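You operate a simulated robot arm through the tools that you are given. There is no shell and no other tool.

You run a simulated robot arm. Do the job below in one go: nothing can be reset, and whatever is moved stays where it is left.

TASK
Put things in order on the press bench top. At the end: the round blue block stands on top of the red wiping pad; the gold round brass block is on the flat silver plate (marked "FRONT"); the white bush stands where the blue rimmed pot stood; the blue rimmed pot stands where the round blue block stood; whatever was shut is shut again. Leave all else as you found it, and nothing knocked over.

It is judged by the outcome, as a careful person would: the job done as asked, and still so three seconds after it is handed in. It fails if anything else is knocked over, pushed out of place, dropped, spilled or broken.

THE ROBOT
A 6-joint arm with a two-finger parallel gripper, fixed in place. Base frame: the origin is at the foot of the arm, x ahead of it, y to its left, z up; the work surface is at about z = 0.86. Lengths are in m, angles in degrees, forces in N, time in s.
With the tool pointing down near the work surface it reaches from about 0.36 to 0.76 m from the base axis. Its first joint turns from -66.0 to 66.0 degrees. Payload 2.45 kg.
The TCP is the grasp point between the finger pads, 0.024 m short of the fingertips. In the tool frame z runs along the fingers and y along their closing line. The gripper opens to 0.068 m. The fingers are 0.017 m wide and 0.01 m thick; the gripper's body (0.04 by 0.07 m) begins 0.041 m behind the TCP.
Orientation is that of the tool frame in the base frame, as a unit quaternion [x, y, z, w]. With the fingers straight down and closing along the base's y, the tool's x points along the base's -x, its y along +y and its z along -z.

THE INTERFACE
- The arm moves only by the tool play_rows. Its argument "motion" is a list that holds one entry, the list of rows, each a list of 7 numbers: the shift along the tool's x, y, z in m, then the turn, a rotation vector about the tool's x, y, z in degrees, then the opening, from 0 (shut) to 1 (fully open). In form: [[[dx, dy, dz, wx, wy, wz, grip], ...]]. A call has 1 to 20 rows; each row shifts and turns the commanded pose from where the row before left it, along the tool's axes as they then stand. Rows are played at 5 a second. More than 0.05 m and 8.6 degrees between two rows, or a gripper value outside its range, and nothing of the call is played. A pose out of reach is approached as far as the arm can. The call stops where the force on the tool passes 40 N (or 10 N more than at its start, if that is more) or the arm is blocked; 0.2 s more then pass. The fingers move at their own pace (about 0.108 m/s each) and stop on an object; they squeeze with about 37 N. The grip force told is the motor's: it shows also when the fingers shut on nothing. Time passes only in rows, and 0.2 s behind the last, so rows that do not move let the fingers close. The reply holds the time, the measured pose of the TCP, the force on the tool along the base axes, the opening and the grip force, in the units named above and with some noise, with the torque about the TCP (base axes, N m) and any sound that the robot's microphone picked up.
- Cameras (640 x 400 px; columns grow to the right, rows downward): "scene" is fixed at [0.1873, 0.4457, 1.4779]; the picture's right is [-0.52, -0.86, 0.00], its down [-0.51, 0.31, -0.80] and it looks along [0.69, -0.41, -0.60] (base axes); focal length 303 px, centre (320, 200). "wrist" rides on the gripper at [0.084, 0.011, -0.075] in the tool frame; the picture's right is [-0.13, 0.99, 0.00], its down [-0.60, -0.08, -0.79] and it looks along [-0.79, -0.10, 0.61] (tool axes); focal length 251 px, centre (320, 200). There is no depth. A picture from a camera that has moved, and an enlarged one, comes with that camera's place and axes in the base frame and with its lens. The place of the scene camera against the robot may be out by one fixed shift of up to 0.025 m in any direction.
- grab_frame(camera): a new picture of that camera. The clock stands still meanwhile.
- zoom(camera, box): a new picture of the part [left, top, right, bottom] of that camera's present view, enlarged. The clock stands still meanwhile.
- sign_off(): hands the job in; it is judged then, once.

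Places have to be worked out from the pictures, the camera data and where the tool is seen. Open the gripper and draw the arm clear of the work before you hand the job in, unless the task says otherwise.

The tools are called after "Emit:" as a command line: name --argument value ..., lists and objects as JSON in quotes. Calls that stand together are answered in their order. play_rows: Moves the arm, as the interface text tells. Its arguments: {"type":"object","properties":{"motion":{"type":"array"}},"required":["motion"]} The other tools are called the same way: grab_frame (camera) takes a picture; zoom (camera, box) takes an enlarged picture of a part of a camera's view; sign_off () hands the job in.

At the start:

```text
t: 0.0
ee_pos: [0.4592, -0.0606, 1.2355]
ee_rot: [0.0, 1.0, 0.0, 0.0]
ft_force: [0.1, -0.5, 0.8]
wrist_torque: [0.0, 0.01, 0.0]
opening: 0.0681
grip_force: 0.0
```

scene: 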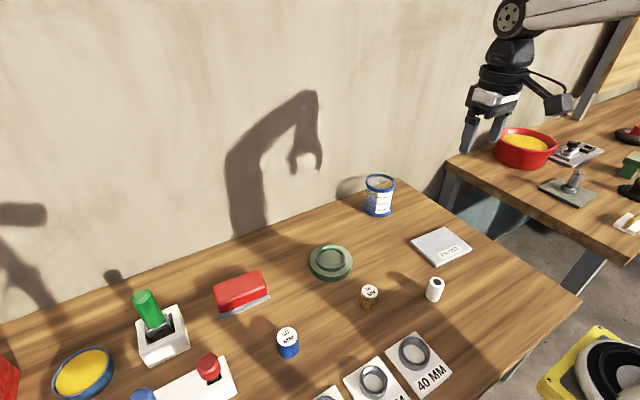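
wrist: 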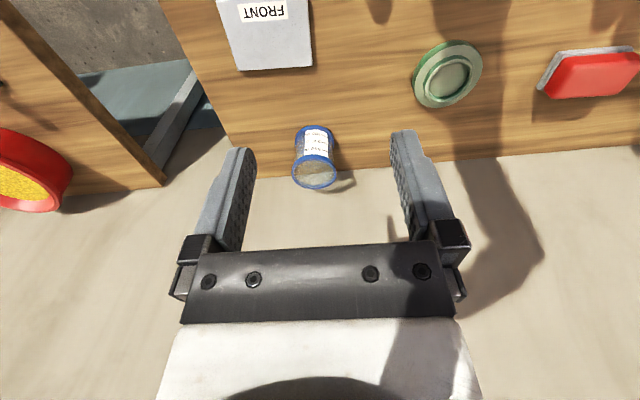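

I'll start by looking closely at the bench through both cameras before moving anything.

Emit:
grab_frame --camera "scene"

Emit:
zoom --camera "scene" --box '[300, 160, 500, 320]'

Emit:
zoom --camera "scene" --box '[0, 260, 240, 400]'

Emit:
zoom --camera "scene" --box '[200, 240, 460, 400]'

Emit:
zoom --camera "wrist" --box '[200, 0, 640, 200]'

```text
taken
```

scene: 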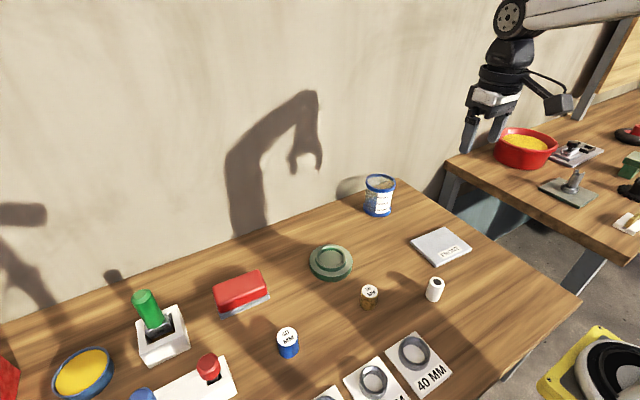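

```text
2.50 times, centred on (400, 240) of scene
camera zoom: at [0.1873, 0.4457, 1.4779], right [-0.52, -0.86, 0.0], down [-0.51, 0.31, -0.8], along [0.69, -0.41, -0.6], focal length 758 px, centre (120, 100)
```

zoom: 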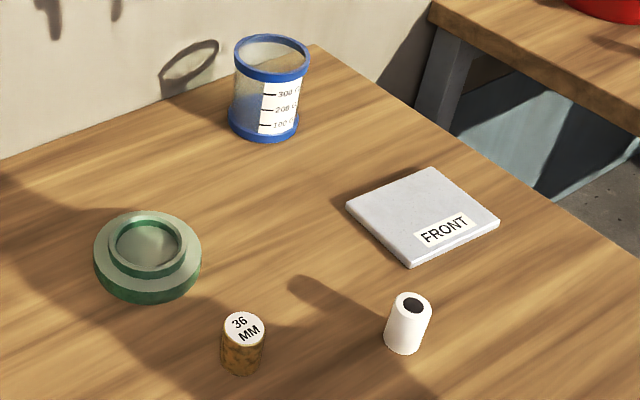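

```text
2.67 times, centred on (120, 330) of scene
camera zoom: at [0.1873, 0.4457, 1.4779], right [-0.52, -0.86, 0.0], down [-0.51, 0.31, -0.8], along [0.69, -0.41, -0.6], focal length 809 px, centre (853, -147)
```

zoom: 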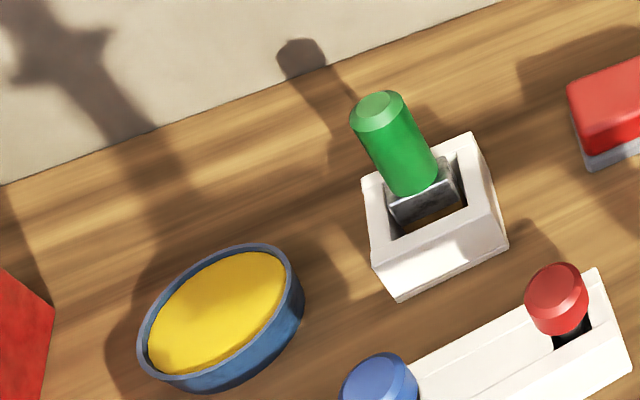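

```text
2.46 times, centred on (330, 320) of scene
camera zoom: at [0.1873, 0.4457, 1.4779], right [-0.52, -0.86, 0.0], down [-0.51, 0.31, -0.8], along [0.69, -0.41, -0.6], focal length 746 px, centre (295, -95)
```

zoom: 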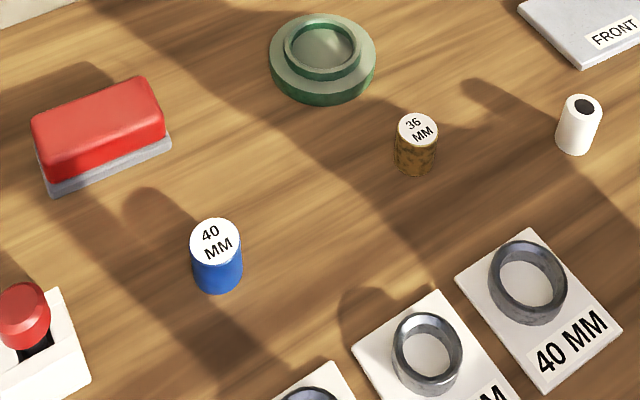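

```text
1.45 times, centred on (420, 100) of wrist
camera zoom: at [0.3749, -0.05, 1.3116], right [0.13, 0.99, 0.0], down [0.6, -0.08, 0.79], along [0.79, -0.1, -0.61], focal length 366 px, centre (174, 346)
```

zoom: 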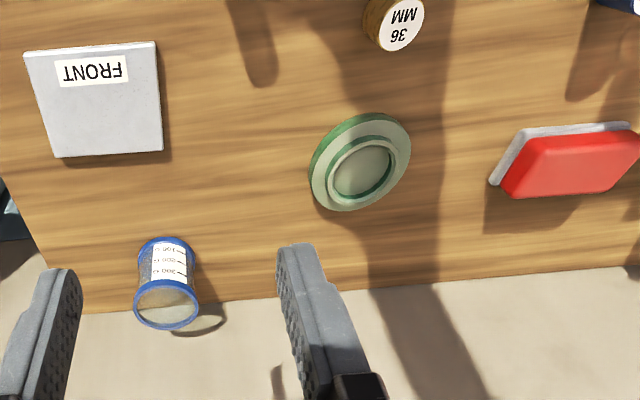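

The pot (clear, blue rims, measuring scale) looks about 0.09 m wide, which is wider than the gripper. I'll zoom further into the pot, the pad and the gripper to check dimensions and the scene camera's shift.

Emit:
zoom --camera "scene" --box '[340, 160, 420, 230]'

Emit:
zoom --camera "scene" --box '[430, 60, 590, 180]'

Emit:
zoom --camera "wrist" --box '[260, 100, 380, 200]'

Emit:
zoom --camera "scene" --box '[190, 250, 310, 370]'

```text
5.71 times, centred on (380, 195) of scene
camera zoom: at [0.1873, 0.4457, 1.4779], right [-0.52, -0.86, 0.0], down [-0.51, 0.31, -0.8], along [0.69, -0.41, -0.6], focal length 1733 px, centre (-23, 229)
```

zoom: 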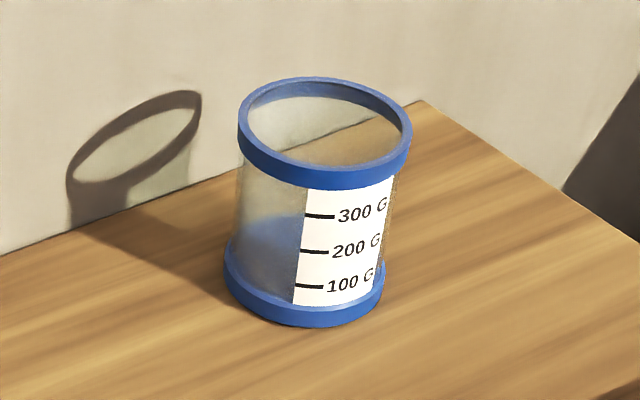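

```text
3.33 times, centred on (510, 120) of scene
camera zoom: at [0.1873, 0.4457, 1.4779], right [-0.52, -0.86, 0.0], down [-0.51, 0.31, -0.8], along [0.69, -0.41, -0.6], focal length 1011 px, centre (-313, 467)
```

zoom: 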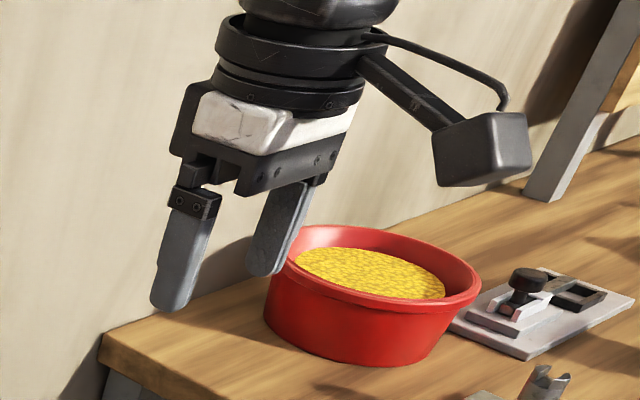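

```text
4.00 times, centred on (320, 150) of wrist
camera zoom: at [0.3749, -0.05, 1.3116], right [0.13, 0.99, 0.0], down [0.6, -0.08, 0.79], along [0.79, -0.1, -0.61], focal length 1006 px, centre (320, 400)
```

zoom: 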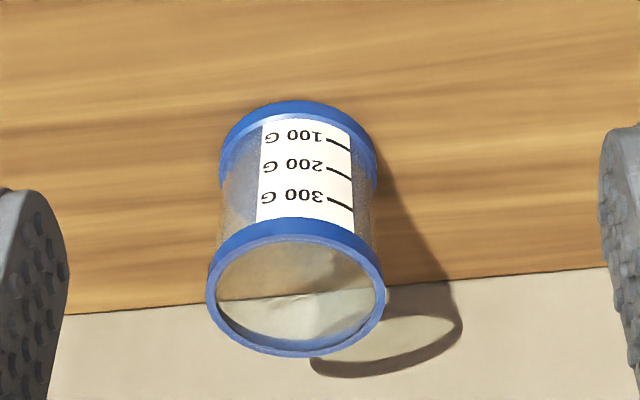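

```text
3.33 times, centred on (250, 310) of scene
camera zoom: at [0.1873, 0.4457, 1.4779], right [-0.52, -0.86, 0.0], down [-0.51, 0.31, -0.8], along [0.69, -0.41, -0.6], focal length 1011 px, centre (553, -167)
```

zoom: 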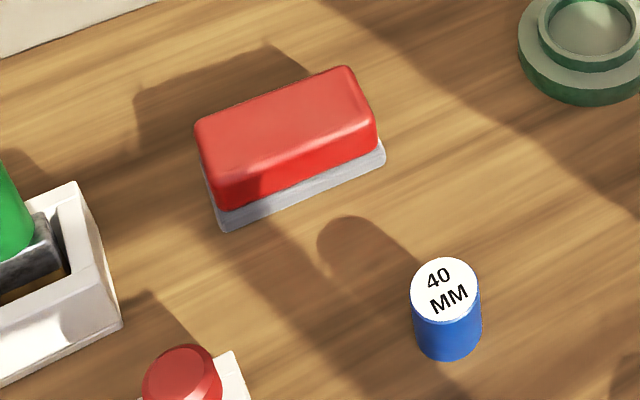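

The pot is empty and open, about 0.088 m wide and 0.107 m tall near (0.735, -0.108), so it must be held by its rim. From the fingertips I estimate the scene camera's shift at roughly (-0.010, 0, -0.012). Next I move above the blue block, estimated at (0.475, 0.34), to look with the wrist camera.

Emit:
play_rows --motion '[[[0.006, 0.039, 0.013, 0, 0, 0, 1], [0.006, 0.039, 0.013, 0, 0, 0, 1], [0.006, 0.039, 0.013, 0, 0, 0, 1], [0.006, 0.039, 0.013, 0, 0, 0, 1], [0.006, 0.039, 0.013, 0, 0, 0, 1], [0.006, 0.039, 0.013, 0, 0, 0, 1], [0.006, 0.039, 0.013, 0, 0, 0, 1], [0.006, 0.039, 0.013, 0, 0, 0, 1], [0.006, 0.039, 0.013, 0, 0, 0, 1], [0.006, 0.039, 0.013, 0, 0, 0, 1], [0, 0, 0, 0, 0, 0, 1]]]'

Emit:
grab_frame --camera "wrist"

Emit:
grab_frame --camera "scene"

```text
t: 2.4
ee_pos: [0.3979, 0.3316, 1.1049]
ee_rot: [0.0, 1.0, 0.0, 0.0]
ft_force: [0.3, -0.1, 0.2]
wrist_torque: [0.03, -0.01, -0.02]
opening: 0.0678
grip_force: 0.0
```

```text
taken
camera wrist: at [0.3151, 0.3428, 1.1808], right [0.13, 0.99, 0.0], down [0.6, -0.08, 0.79], along [0.79, -0.1, -0.61], focal length 251 px, centre (320, 200)
```

wrist: 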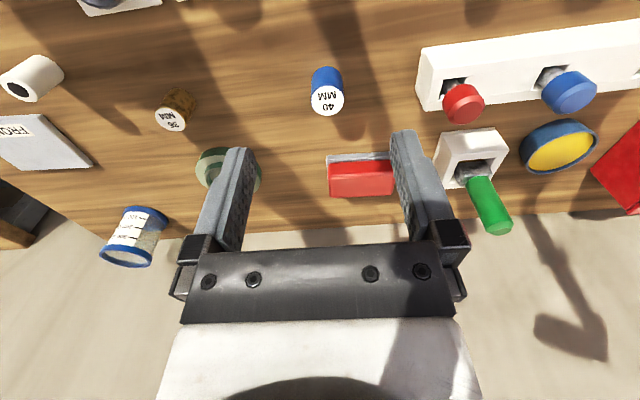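

```text
taken
```

scene: 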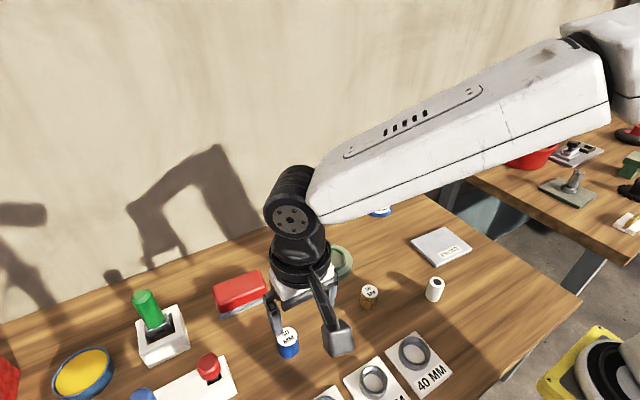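

The wrist view now shows the blue block, pad, gold block, bush and pot together. I'll enlarge parts of it to work out exact places.

Emit:
zoom --camera "wrist" --box '[270, 40, 430, 220]'

Emit:
zoom --camera "wrist" --box '[0, 30, 220, 200]'

Emit:
zoom --camera "wrist" --box '[400, 20, 640, 240]'

```text
2.22 times, centred on (350, 130) of wrist
camera zoom: at [0.3151, 0.3428, 1.1808], right [0.13, 0.99, 0.0], down [0.6, -0.08, 0.79], along [0.79, -0.1, -0.61], focal length 559 px, centre (253, 356)
```

zoom: 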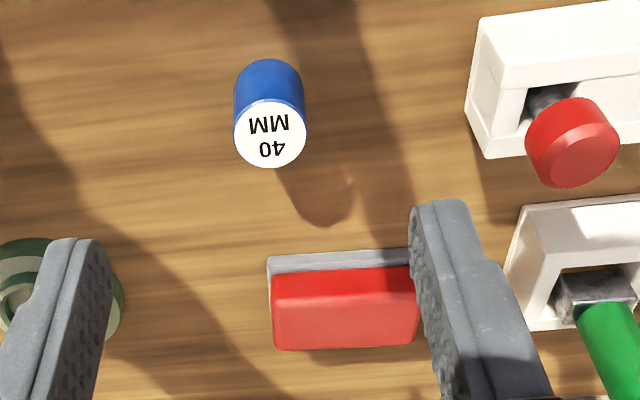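

```text
2.35 times, centred on (110, 115) of wrist
camera zoom: at [0.3151, 0.3428, 1.1808], right [0.13, 0.99, 0.0], down [0.6, -0.08, 0.79], along [0.79, -0.1, -0.61], focal length 592 px, centre (814, 400)
```

zoom: 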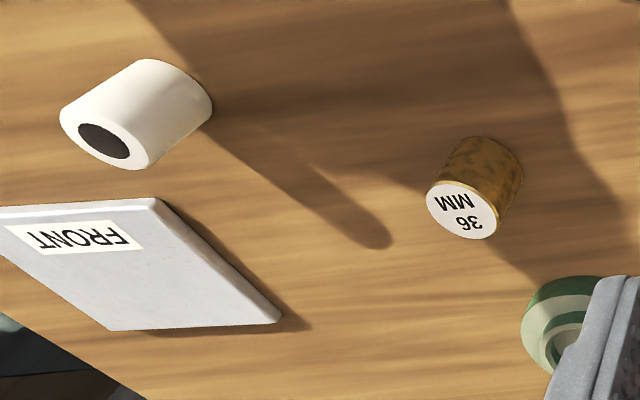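

```text
1.82 times, centred on (520, 130) of wrist
camera zoom: at [0.3151, 0.3428, 1.1808], right [0.13, 0.99, 0.0], down [0.6, -0.08, 0.79], along [0.79, -0.1, -0.61], focal length 457 px, centre (-44, 327)
```

zoom: 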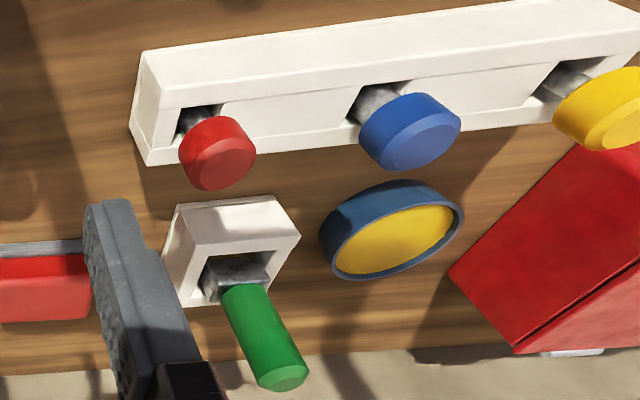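

I place the blue block at about (0.479, 0.330), 40 mm across, top at z≈0.904. I'll move to hover above it at TCP z≈1.0 and check alignment.

Emit:
play_rows --motion '[[[-0.02, 0, 0.025, 0, 0, 0, 1], [-0.02, 0, 0.025, 0, 0, 0, 1], [-0.02, 0, 0.025, 0, 0, 0, 1], [-0.02, 0, 0.025, 0, 0, 0, 1], [0, 0, 0, 0, 0, 0, 1]]]'

Emit:
grab_frame --camera "wrist"

Emit:
zoom --camera "scene" --box '[190, 250, 350, 370]'

```text
t: 3.6
ee_pos: [0.4794, 0.3305, 1.0057]
ee_rot: [-0.001, 1.0, 0.001, 0.001]
ft_force: [-0.1, -0.3, -0.3]
wrist_torque: [0.02, 0.01, -0.02]
opening: 0.0682
grip_force: 0.1
```

```text
taken
camera wrist: at [0.3957, 0.3412, 1.082], right [0.13, 0.99, 0.0], down [0.6, -0.08, 0.79], along [0.79, -0.1, -0.61], focal length 251 px, centre (320, 200)
```

wrist: 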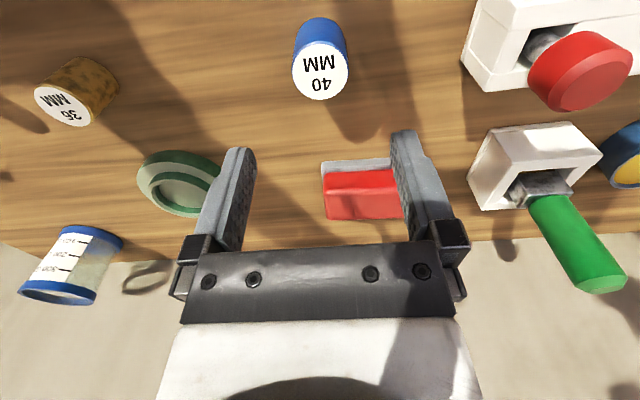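

```text
3.33 times, centred on (270, 310) of scene
camera zoom: at [0.1874, 0.4457, 1.4779], right [-0.52, -0.86, 0.0], down [-0.51, 0.31, -0.8], along [0.69, -0.41, -0.6], focal length 1011 px, centre (487, -167)
```

zoom: 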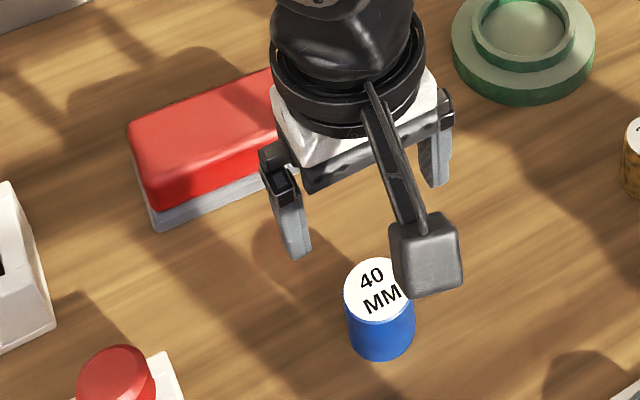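

The block's top centre projects to (0.480, 0.330), directly beneath the TCP. I'll descend to z≈0.89 and close on it.

Emit:
play_rows --motion '[[[0, 0, 0.025, 0, 0, 0, 1], [0, 0, 0.025, 0, 0, 0, 1], [0, 0, 0.025, 0, 0, 0, 1], [0, 0, 0.02, 0, 0, 0, 1], [0, 0, 0.015, 0, 0, 0, 1], [0, 0, 0.005, 0, 0, 0, 1], [0, 0, 0, 0, 0, 0, 1], [0, 0, 0, 0, 0, 0, 0.6], [0, 0, 0, 0, 0, 0, 0.4], [0, 0, 0, 0, 0, 0, 0.3], [0, 0, 0, 0, 0, 0, 0.3]]]'

Emit:
grab_frame --camera "wrist"

```text
t: 6.0
ee_pos: [0.4789, 0.3291, 0.8906]
ee_rot: [0.0, 1.0, 0.0, 0.0]
ft_force: [0.2, 0.8, 0.0]
wrist_torque: [-0.01, 0.04, 0.01]
opening: 0.0387
grip_force: 36.8
```

```text
taken
camera wrist: at [0.395, 0.3401, 0.9672], right [0.13, 0.99, 0.0], down [0.6, -0.08, 0.79], along [0.79, -0.1, -0.61], focal length 251 px, centre (320, 200)
```

wrist: 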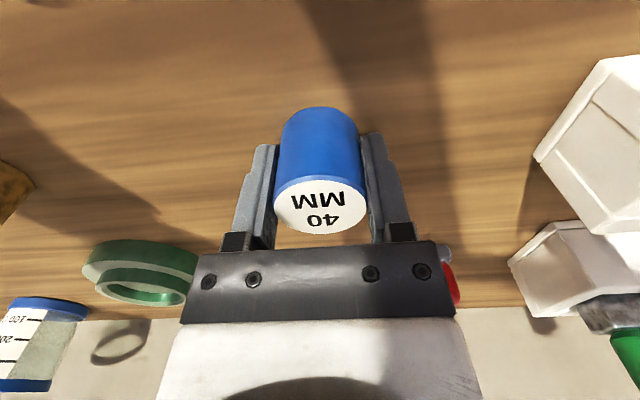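

The block is held (opening 0.0387 m). I'll lift it straight up and look at the pad from there.

Emit:
play_rows --motion '[[[0, 0, -0.005, 0, 0, 0, 0.3], [0, 0, -0.015, 0, 0, 0, 0.3], [0, 0, -0.03, 0, 0, 0, 0.3], [0, 0, -0.03, 0, 0, 0, 0.3], [0, 0, -0.03, 0, 0, 0, 0.3], [0, 0.02, -0.02, 0, 0, 0, 0.3], [0, 0.02, 0, 0, 0, 0, 0.3], [0, 0, 0, 0, 0, 0, 0.3]]]'

Emit:
grab_frame --camera "wrist"

Emit:
zoom --camera "wrist" --box '[220, 100, 460, 250]'

Emit:
zoom --camera "scene" --box '[170, 230, 330, 340]'

```text
t: 7.8
ee_pos: [0.478, 0.3673, 1.0209]
ee_rot: [0.0, 1.0, 0.0, 0.001]
ft_force: [-0.3, -0.4, -0.8]
wrist_torque: [-0.01, -0.02, 0.01]
opening: 0.0387
grip_force: 36.8
```

```text
taken
camera wrist: at [0.3945, 0.3786, 1.0964], right [0.13, 0.99, 0.0], down [0.6, -0.08, 0.79], along [0.79, -0.1, -0.61], focal length 251 px, centre (320, 200)
```

wrist: 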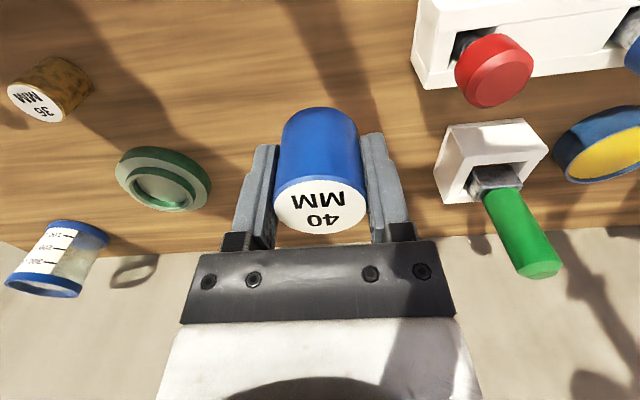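

```text
2.67 times, centred on (340, 175) of wrist
camera zoom: at [0.3945, 0.3786, 1.0964], right [0.13, 0.99, 0.0], down [0.6, -0.08, 0.79], along [0.79, -0.1, -0.61], focal length 670 px, centre (267, 267)
```

zoom: 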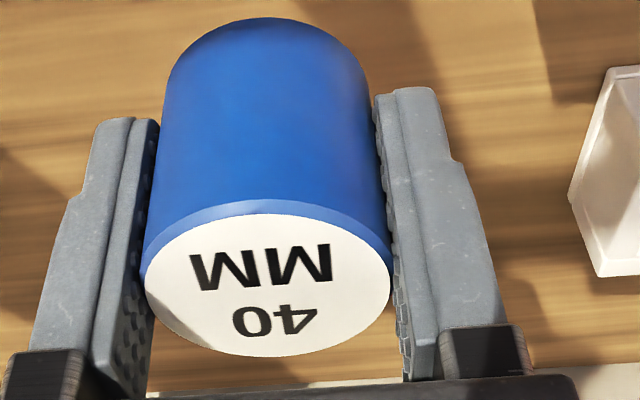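

```text
3.64 times, centred on (250, 285) of scene
camera zoom: at [0.1873, 0.4458, 1.4779], right [-0.52, -0.86, 0.0], down [-0.51, 0.31, -0.8], along [0.69, -0.41, -0.6], focal length 1103 px, centre (574, -109)
```

zoom: 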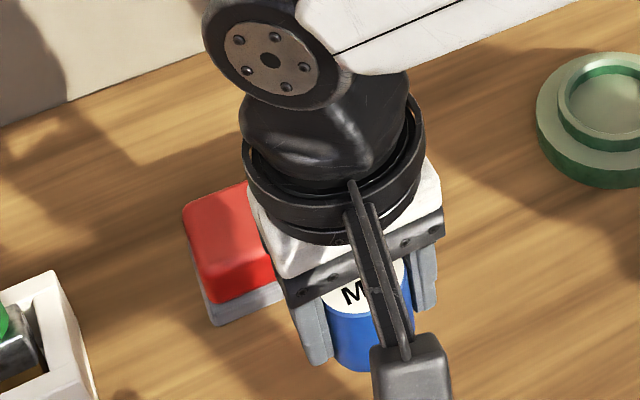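

The held block hides the pad, so I'll shift sideways (still high) to get an unobstructed view of it.

Emit:
play_rows --motion '[[[0, -0.037, -0.008, 0, 0, 0, 0.3], [0, -0.037, -0.008, 0, 0, 0, 0.3], [0, -0.037, -0.008, 0, 0, 0, 0.3], [0, -0.037, -0.006, 0, 0, 0, 0.3], [0, 0, 0, 0, 0, 0, 0.3]]]'

Emit:
grab_frame --camera "wrist"

Emit:
zoom --camera "wrist" --box '[400, 100, 560, 230]'

Emit:
zoom --camera "scene" --box '[190, 250, 300, 330]'

```text
t: 9.0
ee_pos: [0.4783, 0.2191, 1.0512]
ee_rot: [0.0, 1.0, 0.0, 0.0]
ft_force: [0.4, -0.5, -0.4]
wrist_torque: [-0.02, 0.0, -0.02]
opening: 0.0389
grip_force: 36.9
```

```text
taken
camera wrist: at [0.3945, 0.2309, 1.1268], right [0.13, 0.99, 0.0], down [0.6, -0.08, 0.79], along [0.79, -0.1, -0.61], focal length 251 px, centre (320, 200)
```

wrist: 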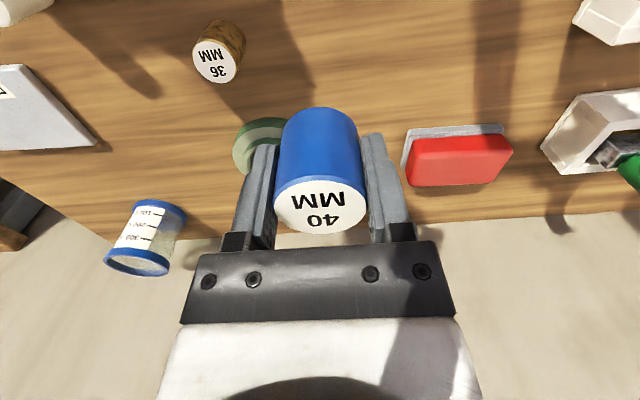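

```text
3.08 times, centred on (480, 165) of wrist
camera zoom: at [0.3945, 0.2309, 1.1268], right [0.13, 0.99, 0.0], down [0.6, -0.08, 0.79], along [0.79, -0.1, -0.61], focal length 774 px, centre (-172, 308)
```

zoom: 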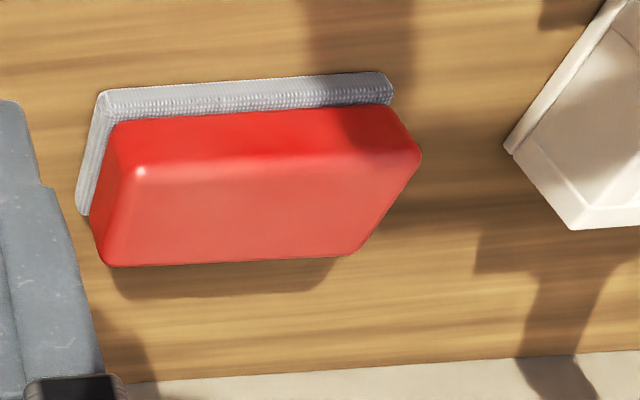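

```text
5.00 times, centred on (245, 290) of scene
camera zoom: at [0.1874, 0.4457, 1.4779], right [-0.52, -0.86, 0.0], down [-0.51, 0.31, -0.8], along [0.69, -0.41, -0.6], focal length 1516 px, centre (695, -250)
```

zoom: 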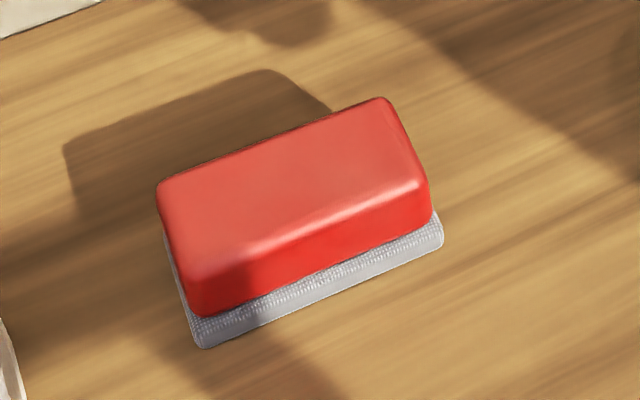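

The pad's top face is centred at about (0.643, 0.375) with its top near z≈0.90. I'll carry the block above it at z≈1.02 and check.

Emit:
play_rows --motion '[[[-0.0204, 0.0192, 0.0035, 0, 0, 0, 0.3], [-0.0204, 0.0192, 0.0035, 0, 0, 0, 0.3], [-0.0204, 0.0192, 0.0035, 0, 0, 0, 0.3], [-0.0204, 0.0192, 0.0035, 0, 0, 0, 0.3], [-0.0204, 0.0192, 0.0035, 0, 0, 0, 0.3], [-0.0204, 0.0192, 0.0035, 0, 0, 0, 0.3], [-0.0204, 0.0192, 0.0035, 0, 0, 0, 0.3], [-0.0204, 0.0192, 0.0035, 0, 0, 0, 0.3], [0, 0, 0.0, 0, 0, 0, 0.3]]]'

Emit:
grab_frame --camera "wrist"

Emit:
zoom --camera "scene" --box '[150, 210, 330, 330]'

```text
t: 11.0
ee_pos: [0.6432, 0.3752, 1.0235]
ee_rot: [0.0, 1.0, 0.0, -0.001]
ft_force: [0.3, -1.3, -0.8]
wrist_torque: [0.05, 0.02, -0.03]
opening: 0.0387
grip_force: 37.1
```

```text
taken
camera wrist: at [0.5589, 0.387, 1.0988], right [0.13, 0.99, 0.0], down [0.6, -0.08, 0.79], along [0.79, -0.1, -0.61], focal length 251 px, centre (320, 200)
```

wrist: 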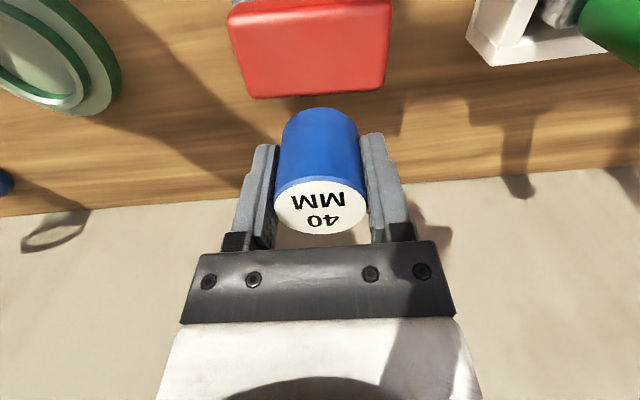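

```text
3.33 times, centred on (240, 270) of scene
camera zoom: at [0.1873, 0.4458, 1.4779], right [-0.52, -0.86, 0.0], down [-0.51, 0.31, -0.8], along [0.69, -0.41, -0.6], focal length 1011 px, centre (587, -33)
```

zoom: 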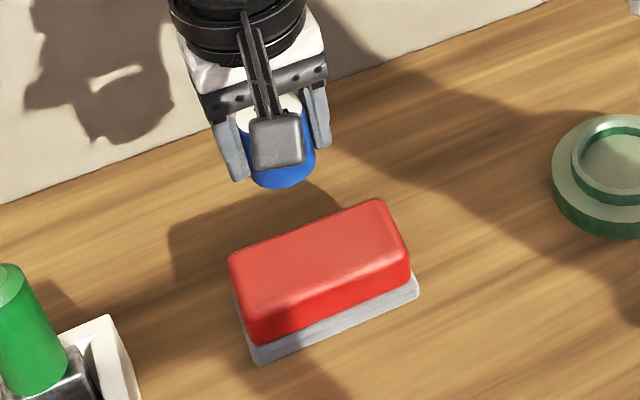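

The pad top's centre works out at about (0.643, 0.372), so I shift 3 mm and lower until the block's bottom is about 1 cm above the estimated surface.

Emit:
play_rows --motion '[[[0, -0.003, 0.01, 0, 0, 0, 0.3], [0, 0, 0.02, 0, 0, 0, 0.3], [0, 0, 0.02, 0, 0, 0, 0.3], [0, 0, 0.015, 0, 0, 0, 0.3], [0, 0, 0.01, 0, 0, 0, 0.3], [0, 0, 0.005, 0, 0, 0, 0.3], [0, 0, 0, 0, 0, 0, 0.3]]]'

Emit:
zoom --camera "scene" --box '[180, 230, 310, 320]'

Emit:
grab_frame --camera "wrist"

```text
t: 12.6
ee_pos: [0.6428, 0.3717, 0.9426]
ee_rot: [0.0, 1.0, 0.0, 0.001]
ft_force: [-0.3, -0.3, 1.3]
wrist_torque: [0.02, 0.01, 0.0]
opening: 0.0391
grip_force: 37.1
```

```text
4.44 times, centred on (245, 275) of scene
camera zoom: at [0.1873, 0.4457, 1.4779], right [-0.52, -0.86, 0.0], down [-0.51, 0.31, -0.8], along [0.69, -0.41, -0.6], focal length 1348 px, centre (653, -133)
```

zoom: 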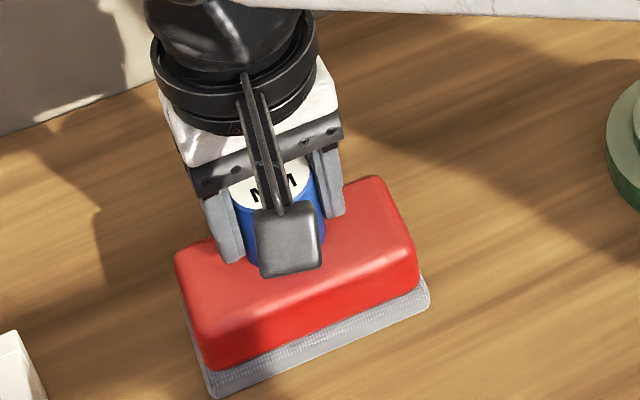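

```text
taken
camera wrist: at [0.5587, 0.3832, 1.0183], right [0.13, 0.99, 0.0], down [0.6, -0.08, 0.79], along [0.79, -0.1, -0.61], focal length 251 px, centre (320, 200)
```

wrist: 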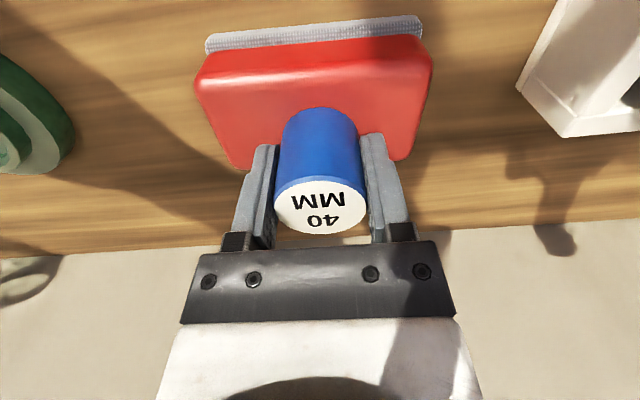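

The block is aligned over the pad. I lower in 2 mm steps and watch the vertical force for contact.

Emit:
play_rows --motion '[[[0, 0, 0.002, 0, 0, 0, 0.3], [0, 0, 0.002, 0, 0, 0, 0.3], [0, 0, 0.002, 0, 0, 0, 0.3], [0, 0, 0.002, 0, 0, 0, 0.3]]]'

```text
t: 13.6
ee_pos: [0.6424, 0.372, 0.9375]
ee_rot: [0.0, 1.0, 0.001, 0.003]
ft_force: [1.6, 0.8, 23.7]
wrist_torque: [0.06, -0.06, -0.03]
opening: 0.0388
grip_force: 36.9
```

Contact was made (23.7 N), with the pad top at about z≈0.906. I'll ease off slightly, then open the fingers.

Emit:
play_rows --motion '[[[0, 0, -0.0015, 0, 0, 0, 0.3], [0, 0, -0.0005, 0, 0, 0, 0.3]]]'

```text
t: 14.2
ee_pos: [0.6434, 0.3698, 0.9366]
ee_rot: [0.0, 1.0, 0.0, 0.0]
ft_force: [3.7, 3.4, 12.8]
wrist_torque: [0.15, -0.19, 0.04]
opening: 0.0386
grip_force: 36.9
```

Emit:
play_rows --motion '[[[0, 0, -0.001, 0, 0, 0, 0.3], [0, 0, 0, 0, 0, 0, 0.5], [0, 0, 0, 0, 0, 0, 0.65], [0, 0, 0, 0, 0, 0, 0.8], [0, 0, 0, 0, 0, 0, 0.8], [0, 0, -0.01, 0, 0, 0, 0.8], [0, 0, -0.02, 0, 0, 0, 0.8], [0, 0, -0.03, 0, 0, 0, 0.8], [0, 0, -0.03, 0, 0, 0, 0.8]]]'

Emit:
grab_frame --camera "wrist"

Emit:
zoom --camera "scene" --box '[180, 220, 310, 320]'

```text
t: 16.2
ee_pos: [0.6406, 0.3718, 1.0256]
ee_rot: [0.001, 1.0, 0.0, 0.0]
ft_force: [0.1, 1.0, 0.4]
wrist_torque: [-0.01, 0.0, -0.01]
opening: 0.0543
grip_force: 0.1
```

```text
taken
camera wrist: at [0.5571, 0.3837, 1.1023], right [0.13, 0.99, 0.0], down [0.6, -0.08, 0.79], along [0.79, -0.1, -0.61], focal length 251 px, centre (320, 200)
```

wrist: 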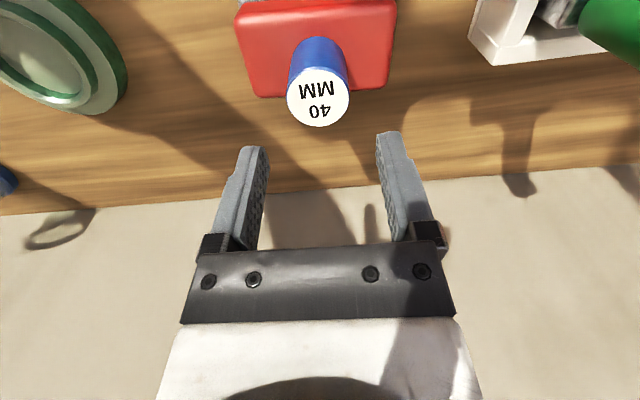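

```text
4.00 times, centred on (245, 270) of scene
camera zoom: at [0.1873, 0.4457, 1.4779], right [-0.52, -0.86, 0.0], down [-0.51, 0.31, -0.8], along [0.69, -0.41, -0.6], focal length 1213 px, centre (620, -80)
```

zoom: 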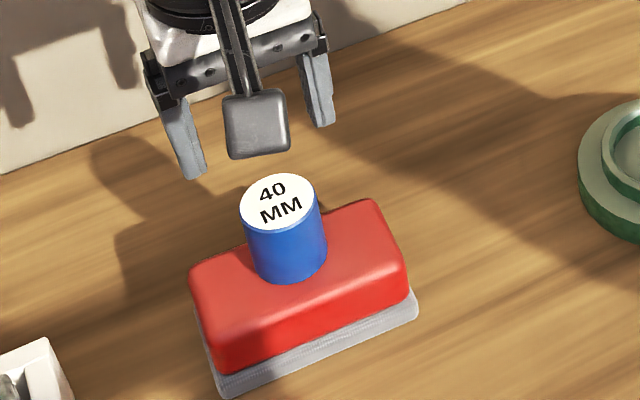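

The blue block stands squarely on the pad. Now I'll move high across to view the pot, TCP about (0.60, -0.11, 1.10).

Emit:
play_rows --motion '[[[0, 0, -0.03, 0, 0, 0, 0.8], [0.0035, -0.0402, -0.004, 0, 0, 0, 0.8], [0.0035, -0.0402, -0.004, 0, 0, 0, 0.8], [0.0035, -0.0402, -0.004, 0, 0, 0, 0.8], [0.0035, -0.0402, -0.004, 0, 0, 0, 0.8], [0.0035, -0.0402, -0.004, 0, 0, 0, 0.8], [0.0035, -0.0402, -0.004, 0, 0, 0, 0.8], [0.0035, -0.0402, -0.004, 0, 0, 0, 0.8], [0.0035, -0.0402, -0.004, 0, 0, 0, 0.8], [0.0035, -0.0402, -0.004, 0, 0, 0, 0.8], [0.0035, -0.0402, -0.004, 0, 0, 0, 0.8], [0.0035, -0.0402, 0, 0, 0, 0, 0.8], [0.0035, -0.0402, 0, 0, 0, 0, 0.8], [0, 0, 0, 0, 0, 0, 0.8]]]'

Emit:
grab_frame --camera "wrist"

Emit:
zoom --camera "wrist" --box '[240, 80, 400, 240]'

Emit:
zoom --camera "scene" --box '[330, 130, 450, 240]'

```text
t: 19.2
ee_pos: [0.5997, -0.111, 1.0976]
ee_rot: [0.0, 1.0, 0.001, 0.0]
ft_force: [0.7, 0.5, -0.3]
wrist_torque: [-0.01, -0.02, 0.0]
opening: 0.0544
grip_force: 0.0
```

```text
taken
camera wrist: at [0.5157, -0.0998, 1.1736], right [0.13, 0.99, 0.0], down [0.6, -0.08, 0.79], along [0.79, -0.1, -0.61], focal length 251 px, centre (320, 200)
```

wrist: 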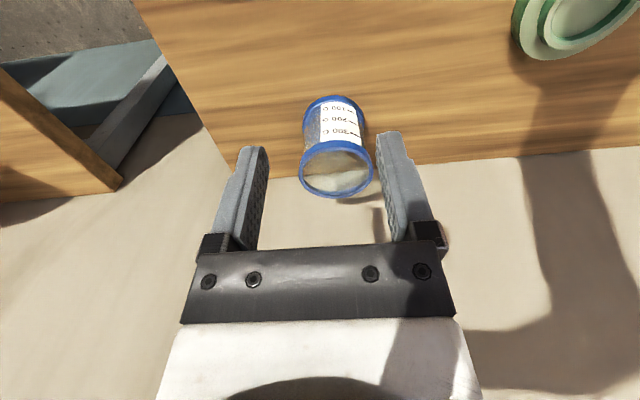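

```text
2.50 times, centred on (320, 160) of wrist
camera zoom: at [0.5157, -0.0998, 1.1736], right [0.13, 0.99, 0.0], down [0.6, -0.08, 0.79], along [0.79, -0.1, -0.61], focal length 629 px, centre (320, 300)
```

zoom: 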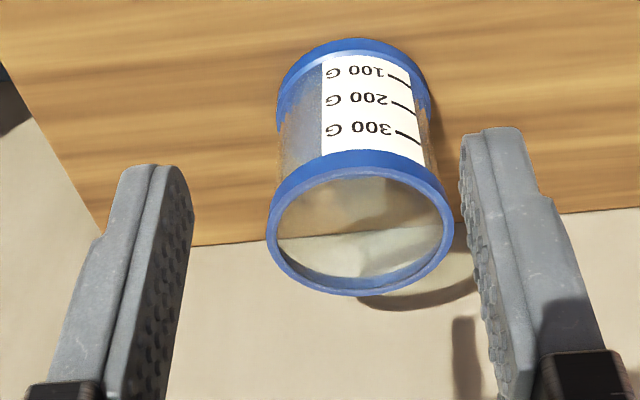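

```text
3.64 times, centred on (390, 185) of scene
camera zoom: at [0.1874, 0.4457, 1.4779], right [-0.52, -0.86, 0.0], down [-0.51, 0.31, -0.8], along [0.69, -0.41, -0.6], focal length 1103 px, centre (66, 254)
```

zoom: 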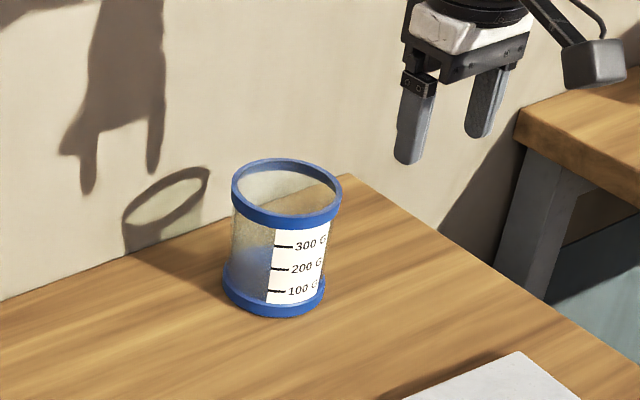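

The pot's centre is (0.734, -0.109), rim top z≈0.966, outer radius 0.044, inner 0.039. I'll grip its left (+y) rim wall at y≈-0.0675, one finger inside and one outside, and first hover above it.

Emit:
play_rows --motion '[[[-0.02672, 0.0086, 0.0135, 0, 0, 0, 0.75], [-0.02672, 0.0086, 0.0135, 0, 0, 0, 0.75], [-0.02672, 0.0086, 0.0135, 0, 0, 0, 0.75], [-0.02672, 0.0086, 0.0135, 0, 0, 0, 0.75], [-0.02672, 0.0086, 0.0135, 0, 0, 0, 0.75], [0, 0, 0, 0, 0, 0, 0.75]]]'

Emit:
grab_frame --camera "wrist"

Emit:
zoom --camera "scene" --box '[330, 120, 450, 230]'

```text
t: 20.6
ee_pos: [0.7337, -0.068, 1.0285]
ee_rot: [0.0, 1.0, 0.0, 0.0]
ft_force: [0.7, 0.0, -0.3]
wrist_torque: [-0.02, -0.01, 0.0]
opening: 0.0511
grip_force: 0.0
```

```text
taken
camera wrist: at [0.6497, -0.057, 1.1055], right [0.13, 0.99, 0.0], down [0.6, -0.08, 0.79], along [0.79, -0.1, -0.61], focal length 251 px, centre (320, 200)
```

wrist: 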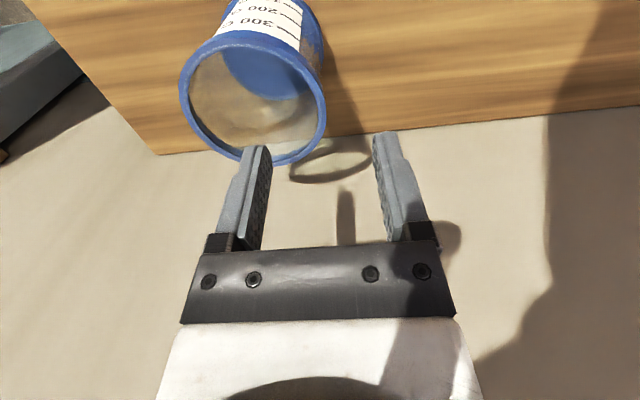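

```text
3.64 times, centred on (390, 175) of scene
camera zoom: at [0.1873, 0.4457, 1.4779], right [-0.52, -0.86, 0.0], down [-0.51, 0.31, -0.8], along [0.69, -0.41, -0.6], focal length 1103 px, centre (66, 291)
```

zoom: 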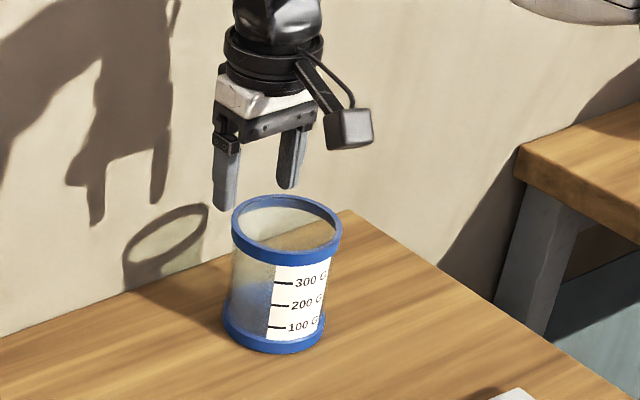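

Emit:
zoom --camera "wrist" --box '[160, 0, 360, 180]'

```text
2.22 times, centred on (260, 90) of wrist
camera zoom: at [0.6497, -0.057, 1.1055], right [0.13, 0.99, 0.0], down [0.6, -0.08, 0.79], along [0.79, -0.1, -0.61], focal length 559 px, centre (453, 444)
```

zoom: 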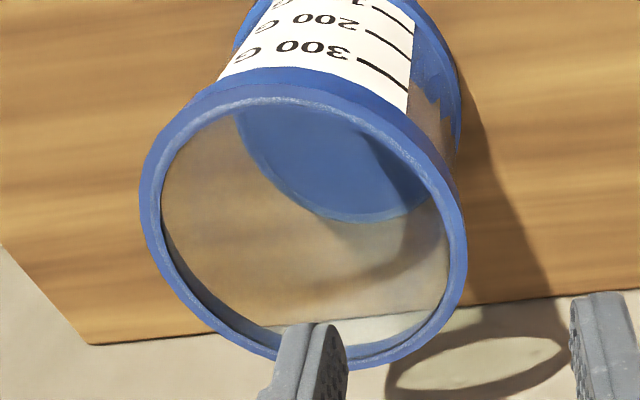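

The pot is confirmed empty, and its rim centre is at about (0.732, -0.109). I'll lower so the fingers straddle the left rim (TCP z≈0.958) and check before closing.

Emit:
play_rows --motion '[[[0, 0, 0.02, 0, 0, 0, 0.75], [0, 0, 0.02, 0, 0, 0, 0.75], [0, 0, 0.015, 0, 0, 0, 0.75], [0, 0, 0.01, 0, 0, 0, 0.75], [0, 0, 0.007, 0, 0, 0, 0.75], [0, 0, 0, 0, 0, 0, 0.75]]]'

Emit:
grab_frame --camera "wrist"

Emit:
zoom --camera "scene" --box '[340, 140, 430, 230]'

```text
t: 22.0
ee_pos: [0.7349, -0.0686, 0.9583]
ee_rot: [0.0, 1.0, 0.0, 0.0]
ft_force: [-0.3, 0.3, 0.6]
wrist_torque: [-0.03, 0.0, -0.01]
opening: 0.051
grip_force: 0.1
```

```text
taken
camera wrist: at [0.6499, -0.057, 1.0345], right [0.13, 0.99, 0.0], down [0.6, -0.08, 0.79], along [0.79, -0.1, -0.61], focal length 251 px, centre (320, 200)
```

wrist: 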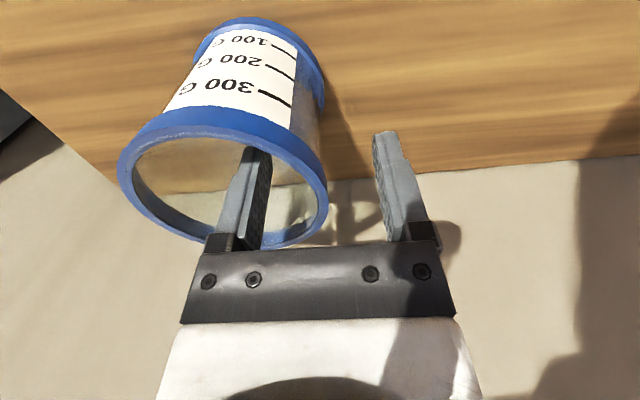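

```text
4.44 times, centred on (385, 185) of scene
camera zoom: at [0.1873, 0.4457, 1.4779], right [-0.52, -0.86, 0.0], down [-0.51, 0.31, -0.8], along [0.69, -0.41, -0.6], focal length 1348 px, centre (31, 267)
```

zoom: 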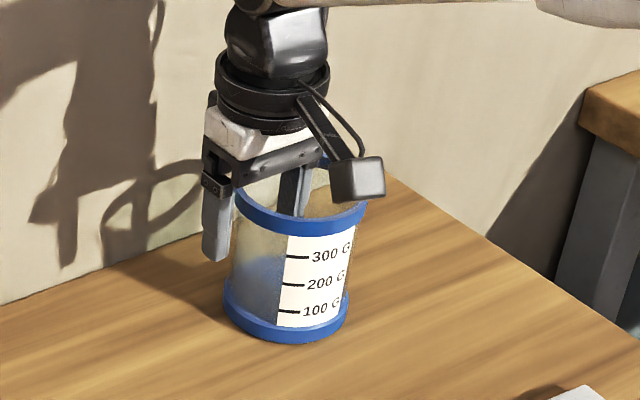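

The rim wall sits midway between the fingers. I'll close gently on it.

Emit:
play_rows --motion '[[[0, 0, 0, 0, 0, 0, 0.5], [0, 0, 0, 0, 0, 0, 0.35], [0, 0, 0, 0, 0, 0, 0.22], [0, 0, 0, 0, 0, 0, 0.12], [0, 0, 0, 0, 0, 0, 0.06], [0, 0, 0, 0, 0, 0, 0], [0, 0, 0, 0, 0, 0, 0], [0, 0, 0, 0, 0, 0, 0]]]'

Emit:
grab_frame --camera "wrist"

Emit:
zoom --camera "scene" --box '[340, 140, 430, 230]'

```text
t: 23.8
ee_pos: [0.7345, -0.0682, 0.9592]
ee_rot: [-0.001, 1.0, 0.0, 0.001]
ft_force: [-1.9, -1.2, 4.8]
wrist_torque: [-0.53, 0.14, -0.11]
opening: 0.0033
grip_force: 27.6
```

```text
taken
camera wrist: at [0.6499, -0.0571, 1.0351], right [0.13, 0.99, 0.0], down [0.6, -0.08, 0.79], along [0.79, -0.1, -0.61], focal length 251 px, centre (320, 200)
```

wrist: 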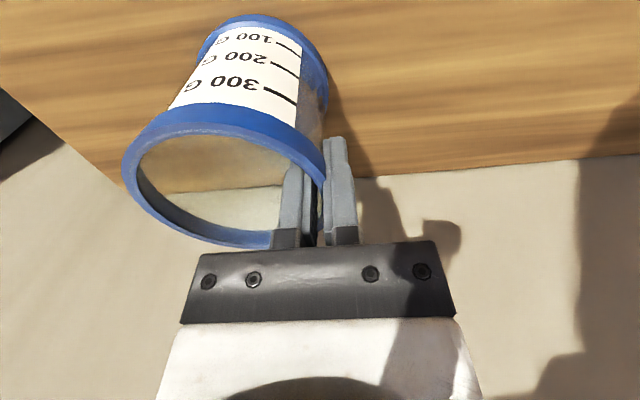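

```text
4.44 times, centred on (385, 185) of scene
camera zoom: at [0.1872, 0.4457, 1.4779], right [-0.52, -0.86, 0.0], down [-0.51, 0.31, -0.8], along [0.69, -0.41, -0.6], focal length 1348 px, centre (31, 267)
```

zoom: 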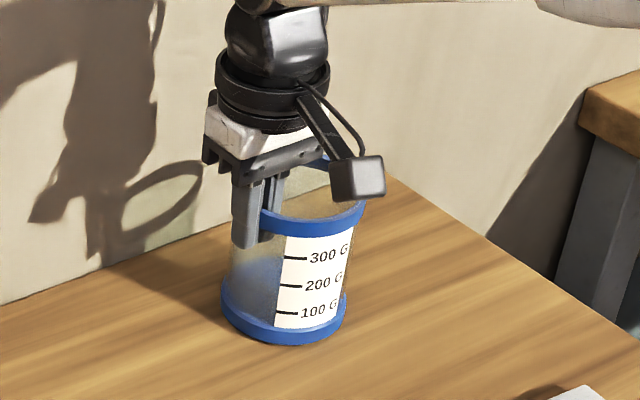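

The fingers hold the 3.3 mm rim. I'll let the grip settle, then lift a little and check that the pot hangs straight.

Emit:
play_rows --motion '[[[0, 0, 0, 0, 0, 0, 0], [0, 0, 0, 0, 0, 0, 0], [0, 0, -0.003, 0, 0, 0, 0], [0, 0, -0.003, 0, 0, 0, 0], [0, 0, -0.004, 0, 0, 0, 0], [0, 0, -0.005, 0, 0, 0, 0], [0, 0, 0, 0, 0, 0, 0]]]'

Emit:
grab_frame --camera "wrist"

Emit:
zoom --camera "scene" --box '[340, 140, 430, 230]'

```text
t: 25.4
ee_pos: [0.7333, -0.0703, 0.9733]
ee_rot: [0.0, 1.0, 0.0, 0.0]
ft_force: [-0.3, 0.4, -1.2]
wrist_torque: [0.03, 0.03, -0.01]
opening: 0.0029
grip_force: 27.1
```

```text
taken
camera wrist: at [0.6497, -0.057, 1.0492], right [0.13, 0.99, 0.0], down [0.6, -0.08, 0.79], along [0.79, -0.1, -0.61], focal length 251 px, centre (320, 200)
```

wrist: 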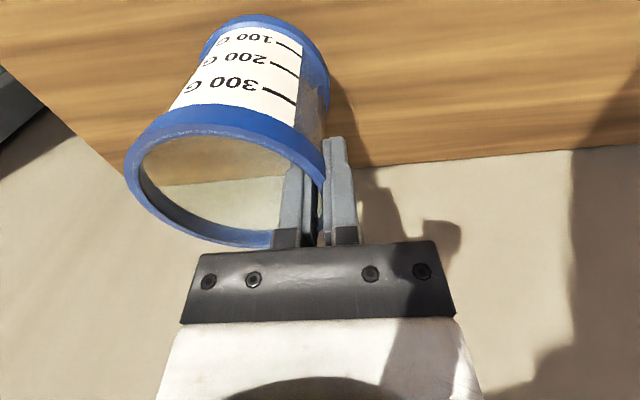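

```text
4.44 times, centred on (385, 185) of scene
camera zoom: at [0.1874, 0.4457, 1.4779], right [-0.52, -0.86, 0.0], down [-0.51, 0.31, -0.8], along [0.69, -0.41, -0.6], focal length 1348 px, centre (31, 267)
```

zoom: 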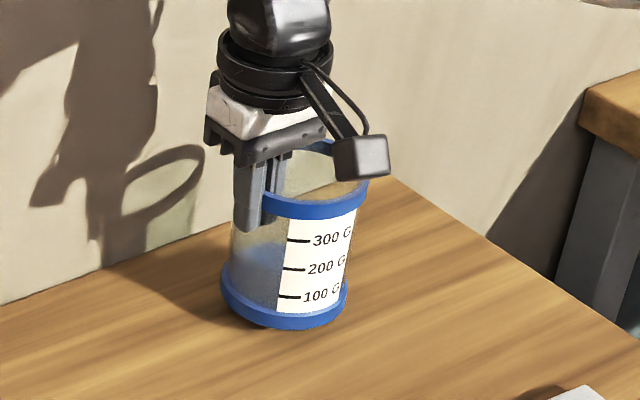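

The pot is lifted (about 1.2 N weight) and hangs level. I'll raise it to TCP z≈1.08 so its base clears everything, then look again.

Emit:
play_rows --motion '[[[0, 0, -0.012, 0, 0, 0, 0], [0, 0, -0.02, 0, 0, 0, 0], [0, 0, -0.025, 0, 0, 0, 0], [0, 0, -0.025, 0, 0, 0, 0], [0, 0, -0.017, 0, 0, 0, 0], [0, 0, -0.008, 0, 0, 0, 0], [0, 0, 0, 0, 0, 0, 0]]]'

Emit:
grab_frame --camera "wrist"

Emit:
grab_frame --camera "scene"

```text
t: 27.0
ee_pos: [0.7336, -0.0673, 1.0814]
ee_rot: [0.0, 1.0, 0.0, 0.0]
ft_force: [-1.1, 0.2, -1.0]
wrist_torque: [0.04, 0.01, 0.01]
opening: 0.0029
grip_force: 26.6
```

```text
taken
camera wrist: at [0.6498, -0.0562, 1.1573], right [0.13, 0.99, 0.0], down [0.6, -0.08, 0.79], along [0.79, -0.1, -0.61], focal length 251 px, centre (320, 200)
```

wrist: 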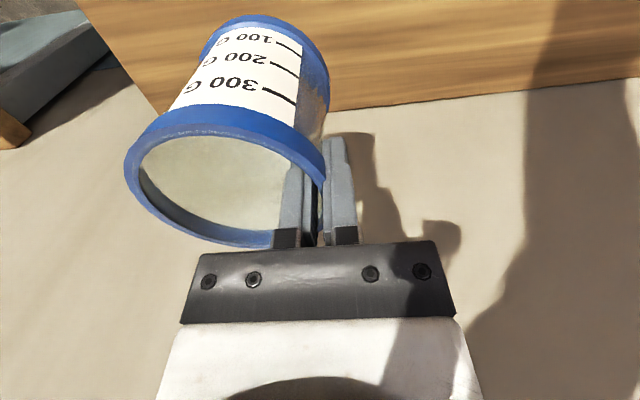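

```text
taken
```

scene: 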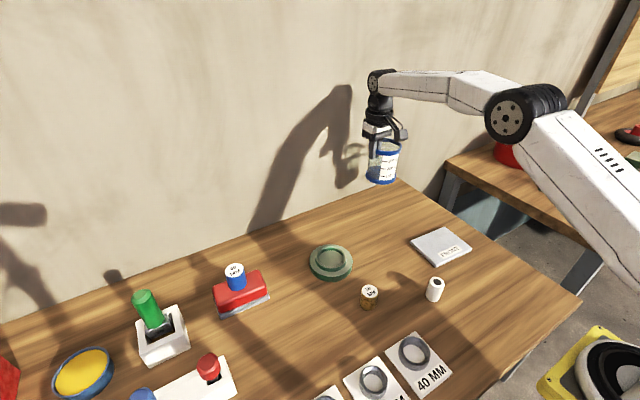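

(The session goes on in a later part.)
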